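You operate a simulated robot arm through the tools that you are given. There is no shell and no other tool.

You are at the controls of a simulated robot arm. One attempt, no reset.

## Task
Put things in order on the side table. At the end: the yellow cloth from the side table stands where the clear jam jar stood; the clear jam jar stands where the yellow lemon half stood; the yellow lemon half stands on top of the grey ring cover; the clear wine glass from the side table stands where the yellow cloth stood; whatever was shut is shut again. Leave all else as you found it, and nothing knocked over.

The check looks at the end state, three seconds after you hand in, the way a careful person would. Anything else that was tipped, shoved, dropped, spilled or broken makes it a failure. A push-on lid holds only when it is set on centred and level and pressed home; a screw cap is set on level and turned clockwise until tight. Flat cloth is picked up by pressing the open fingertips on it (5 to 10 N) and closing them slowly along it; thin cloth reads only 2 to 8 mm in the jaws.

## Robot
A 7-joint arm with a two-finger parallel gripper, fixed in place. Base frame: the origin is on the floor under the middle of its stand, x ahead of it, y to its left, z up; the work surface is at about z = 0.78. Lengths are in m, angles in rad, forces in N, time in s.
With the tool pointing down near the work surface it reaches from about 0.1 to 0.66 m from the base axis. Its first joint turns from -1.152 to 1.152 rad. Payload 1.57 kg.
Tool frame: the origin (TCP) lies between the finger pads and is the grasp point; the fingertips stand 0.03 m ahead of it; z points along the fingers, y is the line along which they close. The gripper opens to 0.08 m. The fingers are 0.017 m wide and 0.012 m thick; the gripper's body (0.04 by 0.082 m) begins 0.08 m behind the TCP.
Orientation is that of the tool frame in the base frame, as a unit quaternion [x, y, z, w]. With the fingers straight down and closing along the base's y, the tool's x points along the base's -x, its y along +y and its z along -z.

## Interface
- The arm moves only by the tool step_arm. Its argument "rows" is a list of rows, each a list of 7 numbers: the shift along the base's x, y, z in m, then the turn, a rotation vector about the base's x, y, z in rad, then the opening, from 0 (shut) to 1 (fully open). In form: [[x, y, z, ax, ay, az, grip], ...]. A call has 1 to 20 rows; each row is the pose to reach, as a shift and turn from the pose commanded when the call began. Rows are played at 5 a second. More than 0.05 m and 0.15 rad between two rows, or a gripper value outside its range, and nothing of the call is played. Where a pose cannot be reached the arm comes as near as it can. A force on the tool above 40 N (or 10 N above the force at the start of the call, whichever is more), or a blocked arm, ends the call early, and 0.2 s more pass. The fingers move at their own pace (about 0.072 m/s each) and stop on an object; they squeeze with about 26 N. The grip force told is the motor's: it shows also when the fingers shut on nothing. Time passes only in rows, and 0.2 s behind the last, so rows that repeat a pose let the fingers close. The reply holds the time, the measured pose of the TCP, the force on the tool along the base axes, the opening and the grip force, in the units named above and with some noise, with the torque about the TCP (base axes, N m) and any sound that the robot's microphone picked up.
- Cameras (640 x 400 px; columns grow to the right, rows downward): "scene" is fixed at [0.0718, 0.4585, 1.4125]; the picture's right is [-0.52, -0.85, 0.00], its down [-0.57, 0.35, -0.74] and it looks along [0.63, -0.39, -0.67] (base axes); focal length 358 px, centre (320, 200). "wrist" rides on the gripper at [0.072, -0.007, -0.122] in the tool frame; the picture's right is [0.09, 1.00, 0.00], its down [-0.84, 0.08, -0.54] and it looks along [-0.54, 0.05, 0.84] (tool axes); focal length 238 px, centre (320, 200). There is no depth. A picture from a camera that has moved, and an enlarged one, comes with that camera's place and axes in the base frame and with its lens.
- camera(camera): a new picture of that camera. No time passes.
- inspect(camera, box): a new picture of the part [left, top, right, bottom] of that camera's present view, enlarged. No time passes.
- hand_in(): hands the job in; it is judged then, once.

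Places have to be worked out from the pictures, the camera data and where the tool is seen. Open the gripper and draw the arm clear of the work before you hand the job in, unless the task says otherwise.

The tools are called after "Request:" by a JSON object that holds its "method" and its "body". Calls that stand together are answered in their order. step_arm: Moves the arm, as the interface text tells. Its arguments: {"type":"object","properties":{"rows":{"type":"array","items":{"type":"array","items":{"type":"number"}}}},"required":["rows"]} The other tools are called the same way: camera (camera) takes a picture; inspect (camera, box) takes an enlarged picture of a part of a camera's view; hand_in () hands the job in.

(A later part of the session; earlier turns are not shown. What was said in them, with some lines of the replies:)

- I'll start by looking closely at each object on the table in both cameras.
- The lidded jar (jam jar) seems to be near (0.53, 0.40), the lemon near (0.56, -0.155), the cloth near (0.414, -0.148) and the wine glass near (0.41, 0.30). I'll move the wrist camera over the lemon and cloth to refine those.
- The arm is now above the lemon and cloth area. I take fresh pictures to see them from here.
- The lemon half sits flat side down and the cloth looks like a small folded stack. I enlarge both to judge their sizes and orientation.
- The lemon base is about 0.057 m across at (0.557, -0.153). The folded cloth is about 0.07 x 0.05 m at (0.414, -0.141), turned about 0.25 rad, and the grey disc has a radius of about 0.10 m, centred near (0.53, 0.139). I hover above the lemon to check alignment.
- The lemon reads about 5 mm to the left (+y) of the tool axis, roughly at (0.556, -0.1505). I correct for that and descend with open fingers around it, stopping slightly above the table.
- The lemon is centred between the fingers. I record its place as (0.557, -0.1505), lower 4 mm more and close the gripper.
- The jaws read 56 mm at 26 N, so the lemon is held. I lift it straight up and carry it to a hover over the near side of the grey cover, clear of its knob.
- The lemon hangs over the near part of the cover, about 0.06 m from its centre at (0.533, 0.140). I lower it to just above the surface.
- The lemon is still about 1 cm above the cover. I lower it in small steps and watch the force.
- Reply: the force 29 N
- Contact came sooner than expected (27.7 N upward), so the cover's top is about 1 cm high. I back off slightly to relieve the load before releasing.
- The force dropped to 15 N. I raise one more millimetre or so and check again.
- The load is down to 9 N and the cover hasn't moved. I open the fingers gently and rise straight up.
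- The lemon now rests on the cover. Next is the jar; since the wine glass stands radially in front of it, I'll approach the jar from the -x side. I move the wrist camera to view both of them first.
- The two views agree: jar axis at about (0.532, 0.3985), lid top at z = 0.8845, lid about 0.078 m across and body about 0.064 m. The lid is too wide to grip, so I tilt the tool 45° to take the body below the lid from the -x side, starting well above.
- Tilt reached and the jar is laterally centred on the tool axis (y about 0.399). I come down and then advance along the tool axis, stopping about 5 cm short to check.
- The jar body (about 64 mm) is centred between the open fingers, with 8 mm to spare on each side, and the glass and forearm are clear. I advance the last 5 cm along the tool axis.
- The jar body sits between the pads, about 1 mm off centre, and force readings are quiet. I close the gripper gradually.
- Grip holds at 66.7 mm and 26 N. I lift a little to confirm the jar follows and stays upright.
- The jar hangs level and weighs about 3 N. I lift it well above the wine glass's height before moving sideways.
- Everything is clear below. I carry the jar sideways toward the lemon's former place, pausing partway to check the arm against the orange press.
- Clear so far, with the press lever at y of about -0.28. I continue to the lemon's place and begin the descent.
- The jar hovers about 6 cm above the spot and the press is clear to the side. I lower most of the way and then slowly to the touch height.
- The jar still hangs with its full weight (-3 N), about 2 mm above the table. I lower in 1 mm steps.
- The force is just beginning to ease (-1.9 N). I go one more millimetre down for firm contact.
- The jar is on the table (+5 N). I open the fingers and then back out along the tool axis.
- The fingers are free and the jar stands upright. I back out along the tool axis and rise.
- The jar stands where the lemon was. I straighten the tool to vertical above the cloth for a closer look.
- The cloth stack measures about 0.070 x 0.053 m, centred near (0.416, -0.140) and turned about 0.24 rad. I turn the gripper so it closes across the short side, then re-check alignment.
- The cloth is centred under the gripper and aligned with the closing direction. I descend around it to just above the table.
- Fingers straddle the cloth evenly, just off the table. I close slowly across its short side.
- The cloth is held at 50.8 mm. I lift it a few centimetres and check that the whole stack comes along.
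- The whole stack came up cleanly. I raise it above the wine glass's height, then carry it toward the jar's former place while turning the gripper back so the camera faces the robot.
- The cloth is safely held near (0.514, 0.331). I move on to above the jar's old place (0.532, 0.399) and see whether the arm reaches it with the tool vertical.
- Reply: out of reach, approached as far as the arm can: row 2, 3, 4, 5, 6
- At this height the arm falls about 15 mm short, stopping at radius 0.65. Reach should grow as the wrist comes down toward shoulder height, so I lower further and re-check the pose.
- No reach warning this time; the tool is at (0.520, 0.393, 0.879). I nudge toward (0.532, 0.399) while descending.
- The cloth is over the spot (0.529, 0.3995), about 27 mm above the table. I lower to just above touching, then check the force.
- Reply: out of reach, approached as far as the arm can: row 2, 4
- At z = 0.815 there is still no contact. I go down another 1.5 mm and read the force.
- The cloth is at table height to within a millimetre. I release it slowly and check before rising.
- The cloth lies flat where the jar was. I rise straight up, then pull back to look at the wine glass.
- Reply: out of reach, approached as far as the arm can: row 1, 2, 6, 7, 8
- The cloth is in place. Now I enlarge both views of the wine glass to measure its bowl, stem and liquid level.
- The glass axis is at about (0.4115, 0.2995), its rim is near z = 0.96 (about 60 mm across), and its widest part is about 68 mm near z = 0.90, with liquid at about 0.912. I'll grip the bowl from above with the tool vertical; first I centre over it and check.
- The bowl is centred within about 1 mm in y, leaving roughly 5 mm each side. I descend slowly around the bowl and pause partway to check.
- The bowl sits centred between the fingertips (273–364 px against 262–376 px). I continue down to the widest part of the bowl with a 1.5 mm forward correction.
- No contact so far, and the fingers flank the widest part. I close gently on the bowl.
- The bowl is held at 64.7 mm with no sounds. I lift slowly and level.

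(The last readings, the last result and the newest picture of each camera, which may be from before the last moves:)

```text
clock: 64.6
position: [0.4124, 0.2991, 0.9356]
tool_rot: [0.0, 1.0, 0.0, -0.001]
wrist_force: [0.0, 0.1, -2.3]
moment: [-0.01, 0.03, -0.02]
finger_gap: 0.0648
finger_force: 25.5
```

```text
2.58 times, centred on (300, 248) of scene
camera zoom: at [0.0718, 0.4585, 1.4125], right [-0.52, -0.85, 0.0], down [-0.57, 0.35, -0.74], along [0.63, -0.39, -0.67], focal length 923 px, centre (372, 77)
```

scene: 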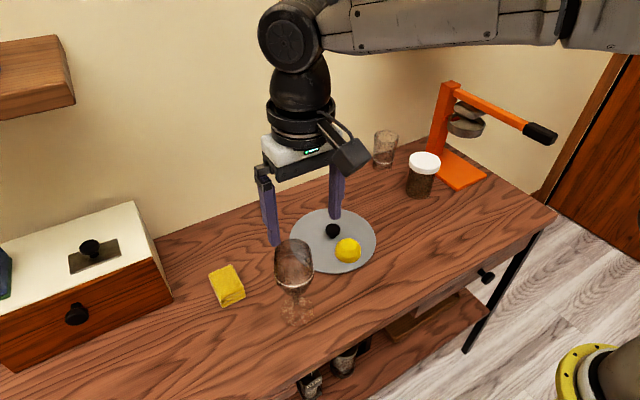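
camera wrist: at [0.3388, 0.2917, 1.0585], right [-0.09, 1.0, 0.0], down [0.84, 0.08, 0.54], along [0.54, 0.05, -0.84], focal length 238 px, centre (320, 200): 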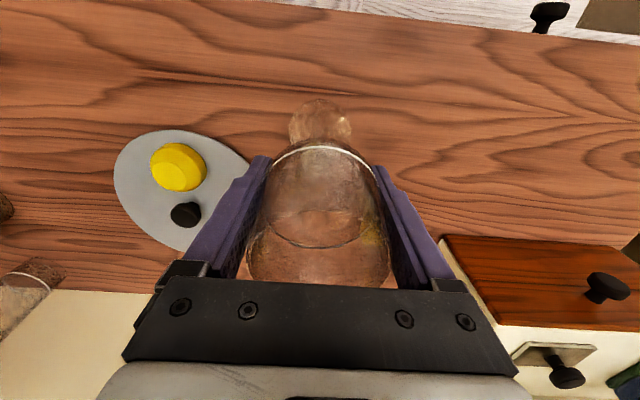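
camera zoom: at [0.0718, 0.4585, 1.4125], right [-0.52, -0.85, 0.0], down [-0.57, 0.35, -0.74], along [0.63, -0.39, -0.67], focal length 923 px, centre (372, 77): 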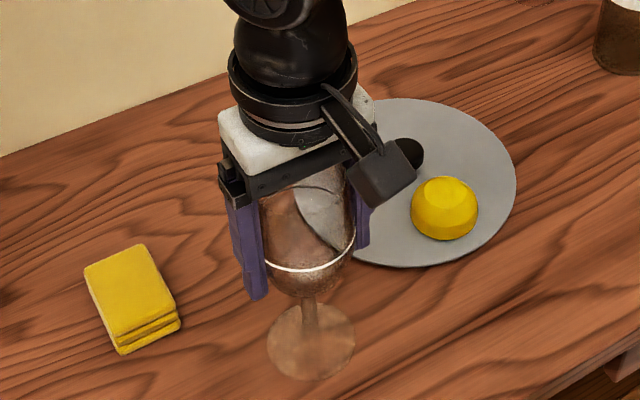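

The glass hangs level (2.3 N). I raise it another 6 cm and carry it slowly along y with gentle acceleration.

Request:
{"method": "step_arm", "body": {"rows": [[0, 0, 0.006, 0, 0, 0, 0.7], [0, 0, 0.018, 0, 0, 0, 0.7], [0, 0, 0.034, 0, 0, 0, 0.7], [0, 0, 0.05, 0, 0, 0, 0.7], [0, 0, 0.06, 0, 0, 0, 0.7], [0, -0.005, 0.064, 0, 0, 0, 0.7], [0, -0.015, 0.065, 0, 0, 0, 0.7], [0, -0.03, 0.065, 0, 0, 0, 0.7], [0, -0.05, 0.065, 0, 0, 0, 0.7], [0, -0.073, 0.065, 0, 0, 0, 0.7], [0, -0.098, 0.065, 0, 0, 0, 0.7], [0, -0.123, 0.065, 0, 0, 0, 0.7], [0, -0.148, 0.065, 0, 0, 0, 0.7], [0, -0.173, 0.065, 0, 0, 0, 0.7], [0, -0.195, 0.065, 0, 0, 0, 0.7], [0, -0.212, 0.065, 0, 0, 0, 0.7], [0, -0.224, 0.065, 0, 0, 0, 0.7], [0, -0.23, 0.065, 0, 0, 0, 0.7], [0, -0.23, 0.065, 0, 0, 0, 0.7]]}}

Request:
{"method": "camera", "body": {"camera": "wrist"}}

Request:
{"method": "camera", "body": {"camera": "scene"}}

```text
clock: 68.6
position: [0.4139, 0.0682, 0.9996]
tool_rot: [0.0, 1.0, 0.0, 0.0]
wrist_force: [-0.1, -0.4, -2.6]
moment: [0.0, -0.03, 0.05]
finger_gap: 0.0641
finger_force: 26.1
```

```text
taken
camera wrist: at [0.3405, 0.0616, 1.123], right [-0.09, 1.0, 0.0], down [0.84, 0.08, 0.54], along [0.54, 0.05, -0.84], focal length 238 px, centre (320, 200)
```

wrist: 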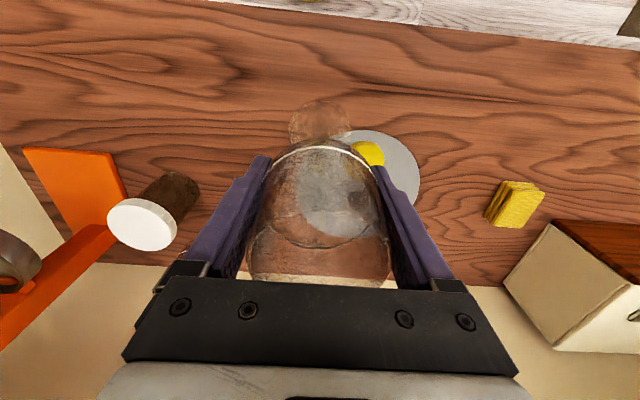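

```text
taken
```

scene: 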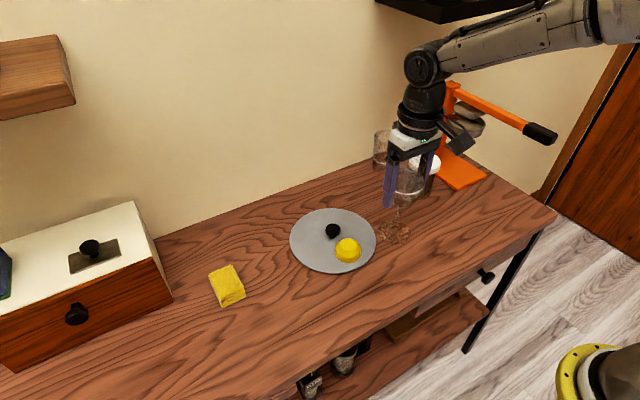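

All is level and clear. I continue the slow carry to the cloth's former place (0.4155, -0.140).

Request:
{"method": "step_arm", "body": {"rows": [[0, -0.005, 0, 0, 0, 0, 0.7], [0, -0.015, 0, 0, 0, 0, 0.7], [0, -0.032, 0, 0, 0, 0, 0.7], [0, -0.054, 0, 0, 0, 0, 0.7], [0.001, -0.078, 0, 0, 0, 0, 0.7], [0.001, -0.103, 0, 0, 0, 0, 0.7], [0.001, -0.128, 0, 0, 0, 0, 0.7], [0.002, -0.152, 0, 0, 0, 0, 0.7], [0.002, -0.174, 0, 0, 0, 0, 0.7], [0.002, -0.191, 0, 0, 0, 0, 0.7], [0.002, -0.203, 0, 0, 0, 0, 0.7], [0.002, -0.2085, 0, 0, 0, 0, 0.7], [0.002, -0.2085, 0, 0, 0, 0, 0.7]]}}

Request:
{"method": "camera", "body": {"camera": "wrist"}}

Request:
{"method": "camera", "body": {"camera": "scene"}}

```text
clock: 71.4
position: [0.4136, -0.138, 1.0008]
tool_rot: [0.001, 1.0, 0.0, 0.0]
wrist_force: [-0.5, 0.5, -1.5]
moment: [-0.03, 0.01, 0.02]
finger_gap: 0.0643
finger_force: 25.9
```

```text
taken
camera wrist: at [0.3409, -0.1452, 1.1239], right [-0.09, 1.0, 0.0], down [0.84, 0.08, 0.54], along [0.54, 0.05, -0.84], focal length 238 px, centre (320, 200)
```

wrist: 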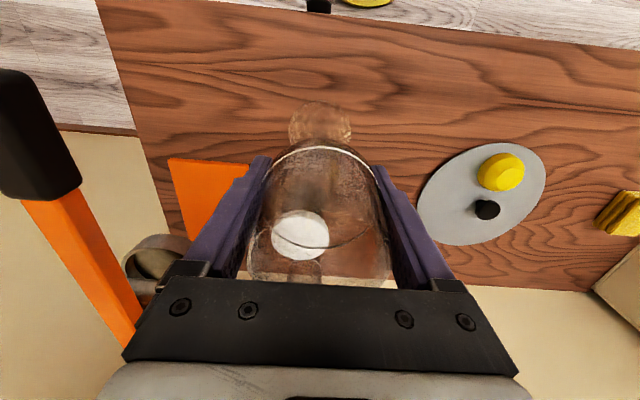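

```text
taken
```

scene: 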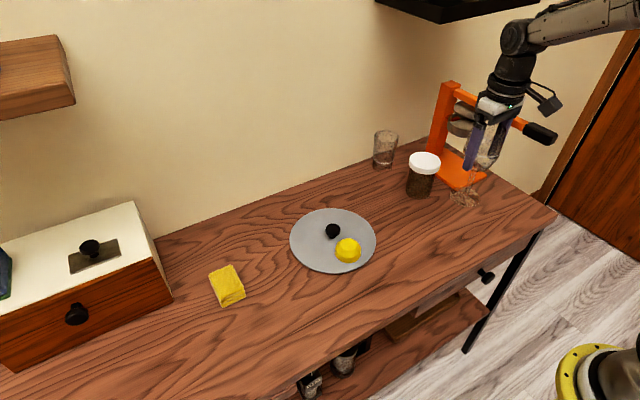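

The glass hangs over the cloth's old spot with the jar and press clear. I lower it slowly to about 5 mm above the table.

Request:
{"method": "step_arm", "body": {"rows": [[0, 0, -0.005, 0, 0, 0, 0.7], [0.0005, -0.0005, -0.015, 0, 0, 0, 0.7], [0.001, -0.001, -0.03, 0, 0, 0, 0.7], [0.001, -0.001, -0.045, 0, 0, 0, 0.7], [0.001, -0.001, -0.06, 0, 0, 0, 0.7], [0.001, -0.001, -0.073, 0, 0, 0, 0.7], [0.001, -0.001, -0.083, 0, 0, 0, 0.7], [0.001, -0.001, -0.089, 0, 0, 0, 0.7], [0.001, -0.001, -0.091, 0, 0, 0, 0.7], [0.001, -0.001, -0.091, 0, 0, 0, 0.7]]}}

Request:
{"method": "inspect", "body": {"camera": "scene", "box": [390, 120, 550, 260]}}

Request:
{"method": "camera", "body": {"camera": "wrist"}}

```text
clock: 73.6
position: [0.4152, -0.1423, 0.9081]
tool_rot: [0.0, 1.0, 0.0, 0.001]
wrist_force: [0.4, 0.0, -2.8]
moment: [-0.03, 0.01, -0.01]
finger_gap: 0.0639
finger_force: 26.0
```

```text
2.86 times, centred on (470, 190) of scene
camera zoom: at [0.0718, 0.4585, 1.4125], right [-0.52, -0.85, 0.0], down [-0.57, 0.35, -0.74], along [0.63, -0.39, -0.67], focal length 1022 px, centre (-109, 229)
```

zoom: 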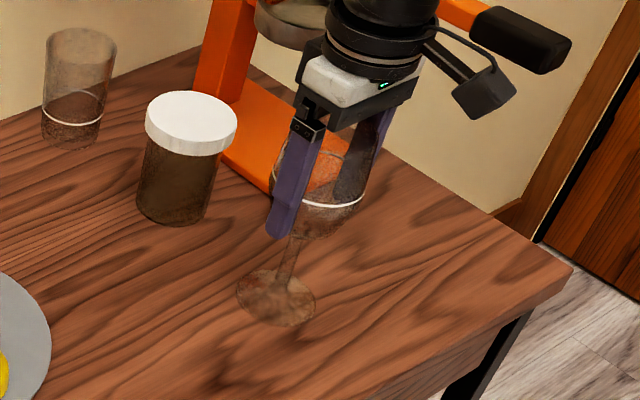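

```text
taken
camera wrist: at [0.3441, -0.1482, 1.0306], right [-0.09, 1.0, 0.0], down [0.84, 0.08, 0.54], along [0.54, 0.05, -0.84], focal length 238 px, centre (320, 200)
```

wrist: 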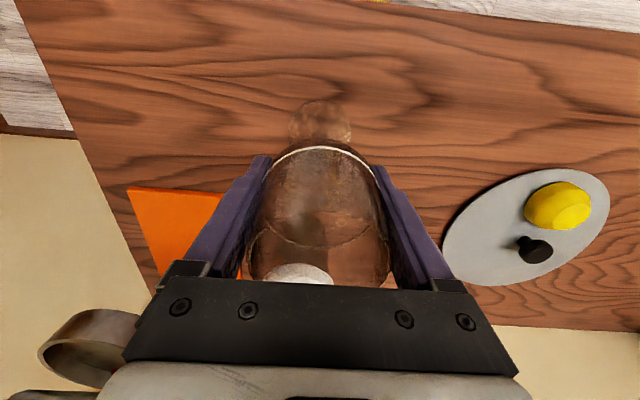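

The grip reading fell slightly (64.7 to 63.9 mm), so the glass may have settled a little in the fingers. I approach the table in 1 mm steps, watching the force.

Request:
{"method": "step_arm", "body": {"rows": [[0, 0, -0.001, 0, 0, 0, 0.7], [0, 0, -0.001, 0, 0, 0, 0.7]]}}

```text
clock: 74.2
position: [0.4164, -0.1417, 0.9077]
tool_rot: [0.0, 1.0, 0.0, 0.0]
wrist_force: [-0.7, 0.5, -1.4]
moment: [0.01, 0.03, -0.03]
finger_gap: 0.064
finger_force: 25.8
```

The load is still mostly carried (-1.4 N). Another millimetre down.

Request:
{"method": "step_arm", "body": {"rows": [[0, 0, -0.001, 0, 0, 0, 0.7], [0, 0, -0.001, 0, 0, 0, 0.7]]}}

```text
clock: 74.8
position: [0.4158, -0.1405, 0.9059]
tool_rot: [0.0, 1.0, 0.0, 0.0]
wrist_force: [0.1, -0.4, -2.0]
moment: [0.0, 0.01, -0.01]
finger_gap: 0.0639
finger_force: 25.8
```

Still hanging (-2.0 N). I go down one more millimetre.

Request:
{"method": "step_arm", "body": {"rows": [[0, 0, -0.001, 0, 0, 0, 0.7], [0, 0, -0.001, 0, 0, 0, 0.7]]}}

```text
clock: 75.4
position: [0.4153, -0.1404, 0.9051]
tool_rot: [-0.001, 1.0, 0.0, 0.0]
wrist_force: [-0.5, 0.4, -1.6]
moment: [-0.01, -0.02, 0.04]
finger_gap: 0.0638
finger_force: 26.4
```

The reading is -1.6 N and no clear contact yet. I continue another millimetre.

Request:
{"method": "step_arm", "body": {"rows": [[0, 0, -0.001, 0, 0, 0, 0.7], [0, 0, -0.001, 0, 0, 0, 0.7]]}}

Request:
{"method": "inspect", "body": {"camera": "scene", "box": [420, 170, 520, 250]}}

```text
clock: 76.0
position: [0.417, -0.14, 0.9047]
tool_rot: [0.0, 1.0, 0.001, 0.001]
wrist_force: [-0.7, -0.8, 2.3]
moment: [-0.09, 0.19, 0.06]
finger_gap: 0.0638
finger_force: 25.8
```

```text
5.00 times, centred on (470, 210) of scene
camera zoom: at [0.0717, 0.4584, 1.4125], right [-0.52, -0.85, 0.0], down [-0.57, 0.35, -0.74], along [0.63, -0.39, -0.67], focal length 1788 px, centre (-430, 150)
```

zoom: 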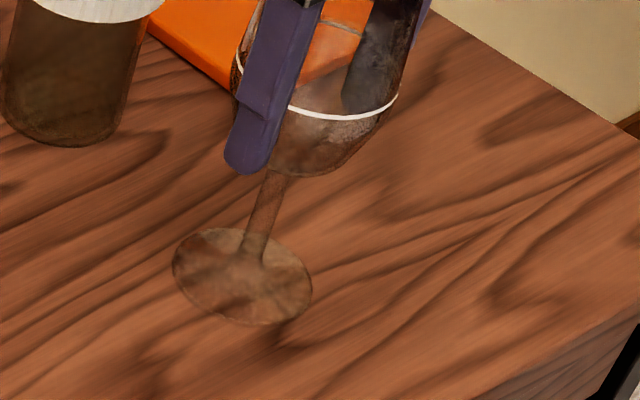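

The glass base has touched down (+2.3 N) at about (0.416, -0.139). I open the fingers gently, then check before rising.

Request:
{"method": "step_arm", "body": {"rows": [[0, 0, 0, 0, 0, 0, 0.82], [0, 0, 0, 0, 0, 0, 0.86], [0, 0, 0, 0, 0, 0, 0.93], [0, 0, 0, 0, 0, 0, 1], [0, 0, 0, 0, 0, 0, 1]]}}

Request:
{"method": "camera", "body": {"camera": "wrist"}}

Request:
{"method": "inspect", "body": {"camera": "scene", "box": [390, 120, 550, 260]}}

```text
clock: 77.2
position: [0.4161, -0.1403, 0.9062]
tool_rot: [0.0, 1.0, 0.0, -0.001]
wrist_force: [0.3, -0.8, 0.2]
moment: [0.04, 0.04, -0.01]
finger_gap: 0.0797
finger_force: 0.1
```

```text
taken
camera wrist: at [0.3426, -0.1473, 1.0276], right [-0.09, 1.0, 0.0], down [0.84, 0.08, 0.54], along [0.54, 0.05, -0.84], focal length 238 px, centre (320, 200)
```

wrist: 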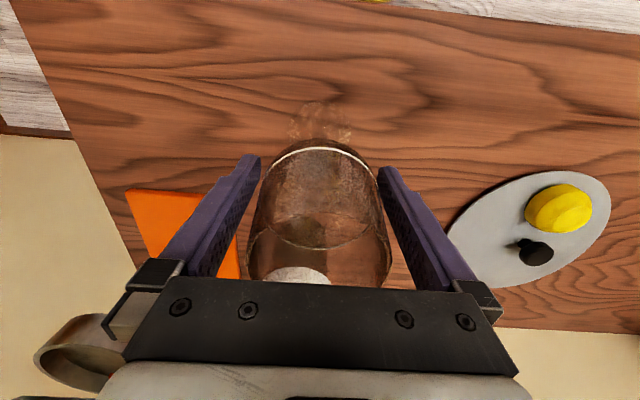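

```text
2.86 times, centred on (470, 190) of scene
camera zoom: at [0.0718, 0.4585, 1.4125], right [-0.52, -0.85, 0.0], down [-0.57, 0.35, -0.74], along [0.63, -0.39, -0.67], focal length 1022 px, centre (-109, 229)
```

zoom: 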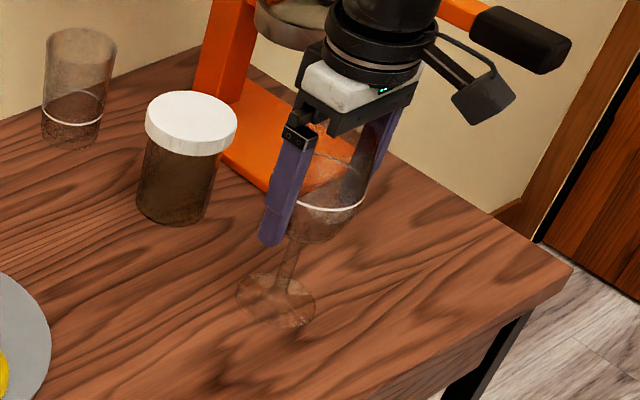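

The glass stands free with both fingers clear. I rise straight up slowly until the tips are above the rim, then higher.

Request:
{"method": "step_arm", "body": {"rows": [[0, 0, 0.008, 0, 0, 0, 1], [0, 0, 0.02, 0, 0, 0, 1], [0, 0, 0.035, 0, 0, 0, 1], [0, 0, 0.055, 0, 0, 0, 1], [0, 0, 0.08, 0, 0, 0, 1], [0, 0, 0.11, 0, 0, 0, 1], [0, 0, 0.15, 0, 0, 0, 1], [0, 0, 0.19, 0, 0, 0, 1], [0, 0, 0.22, 0, 0, 0, 1], [0, 0, 0.22, 0, 0, 0, 1]]}}

Request:
{"method": "camera", "body": {"camera": "wrist"}}

Request:
{"method": "camera", "body": {"camera": "scene"}}

```text
clock: 79.4
position: [0.4136, -0.1399, 1.1247]
tool_rot: [0.0, 1.0, 0.0, -0.001]
wrist_force: [1.0, 0.5, 0.6]
moment: [0.03, -0.03, 0.02]
finger_gap: 0.0797
finger_force: 0.2
```

```text
taken
camera wrist: at [0.3408, -0.1466, 1.2474], right [-0.09, 1.0, 0.0], down [0.84, 0.08, 0.54], along [0.54, 0.05, -0.84], focal length 238 px, centre (320, 200)
```

wrist: 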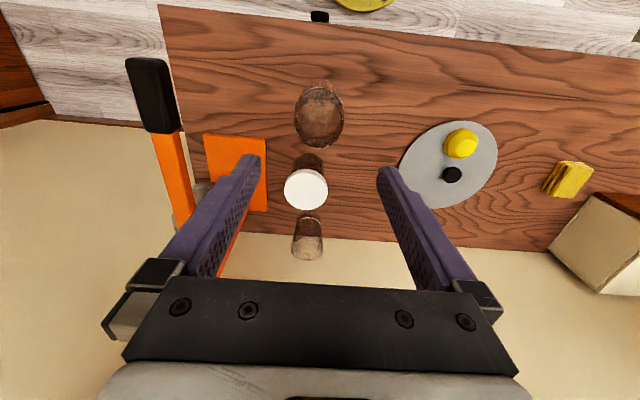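

```text
taken
```

scene: 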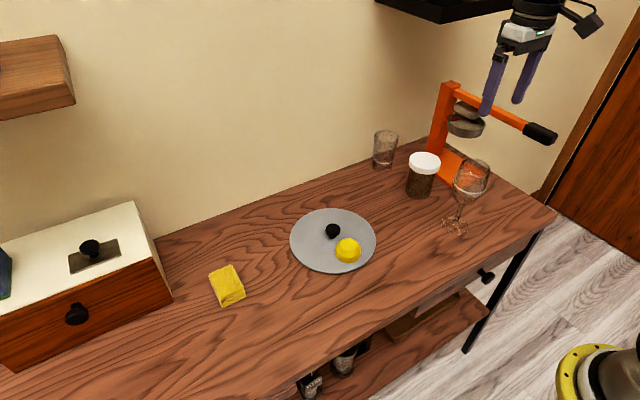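

All items look right: lemon on the cover, jar (lid on) in the lemon's place, cloth in the jar's place and glass in the cloth's place. I draw the arm back to its starting pose, clear of the work, and inspect once more.

Request:
{"method": "step_arm", "body": {"rows": [[0, 0.02, 0.01, 0, 0, 0, 1], [0, 0.06, 0.02, 0, 0, 0, 1], [0, 0.1, 0.028, 0, 0, 0, 1], [0, 0.14, 0.028, 0, 0, 0, 1], [0, 0.18, 0.028, 0, 0, 0, 1], [0, 0.22, 0.028, 0, 0, 0, 1], [0, 0.26, 0.028, 0, 0, 0, 1], [0, 0.3, 0.028, 0, 0, 0, 1], [0, 0.325, 0.028, 0, 0, 0, 1], [0, 0.325, 0.028, 0, 0, 0, 1]]}}

Request:
{"method": "camera", "body": {"camera": "scene"}}

Request:
{"method": "inspect", "body": {"camera": "scene", "box": [360, 110, 530, 250]}}

Request:
{"method": "inspect", "body": {"camera": "scene", "box": [190, 190, 390, 320]}}

Request:
{"method": "camera", "body": {"camera": "wrist"}}

```text
clock: 81.6
position: [0.4159, 0.1882, 1.1535]
tool_rot: [-0.001, 1.0, -0.001, 0.001]
wrist_force: [0.7, 0.5, 0.0]
moment: [0.02, 0.01, 0.0]
finger_gap: 0.0797
finger_force: 0.1
```

```text
taken
```

scene: 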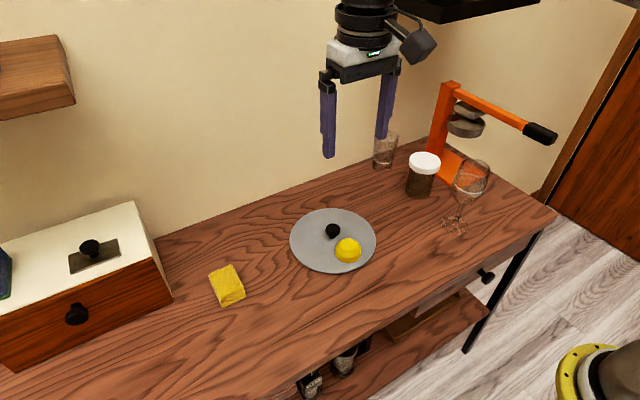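

```text
2.86 times, centred on (445, 180) of scene
camera zoom: at [0.0718, 0.4585, 1.4125], right [-0.52, -0.85, 0.0], down [-0.57, 0.35, -0.74], along [0.63, -0.39, -0.67], focal length 1022 px, centre (-37, 257)
```

zoom: 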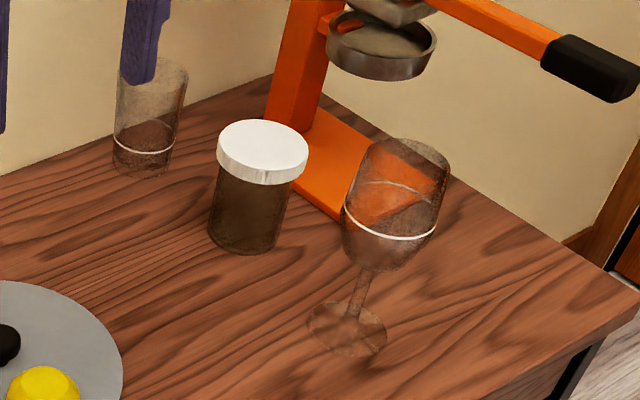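

```text
3.08 times, centred on (290, 255) of scene
camera zoom: at [0.0718, 0.4585, 1.4125], right [-0.52, -0.85, 0.0], down [-0.57, 0.35, -0.74], along [0.63, -0.39, -0.67], focal length 1100 px, centre (412, 31)
```

zoom: 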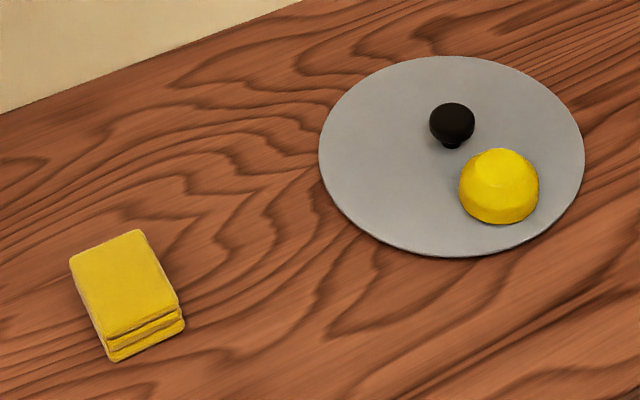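

```text
taken
camera wrist: at [0.3427, 0.1801, 1.2763], right [-0.09, 1.0, 0.0], down [0.84, 0.08, 0.54], along [0.54, 0.05, -0.84], focal length 238 px, centre (320, 200)
```

wrist: 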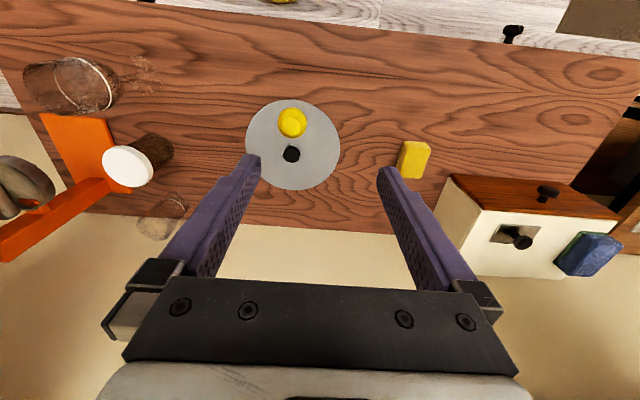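

The final views show everything upright and in place, the jar still lidded, the cover and other items unmoved, and the gripper open and clear. I hand the job in.

Request:
{"method": "hand_in", "body": {}}

```text
The job is handed in.
```

I moved all four items, and the last pictures before hand-in showed everything standing, with nothing tipped or spilled. I don't have the check's verdict, only that the job was handed in.

- **Lemon half:** it rests on the grey ring cover, on the side nearest the robot and clear of the knob. The cover took a brief push of about 28 N as I set the lemon down. It looked unmoved afterwards.
- **Jam jar:** it stands where the lemon half was, and its white lid was never opened. I took the clear jam jar to be the one with that lid. The other clear vessel, the open glass by the wall, looked like a tumbler and I left it alone.
- **Yellow cloth:** it lies flat where the jar was, still folded. It is turned compared with how it lay before.
- **Wine glass:** it stands where the cloth was. I kept it level throughout because it appeared to hold liquid.

I opened nothing, so nothing needed shutting again. The gripper is open and the arm is back near its starting pose.
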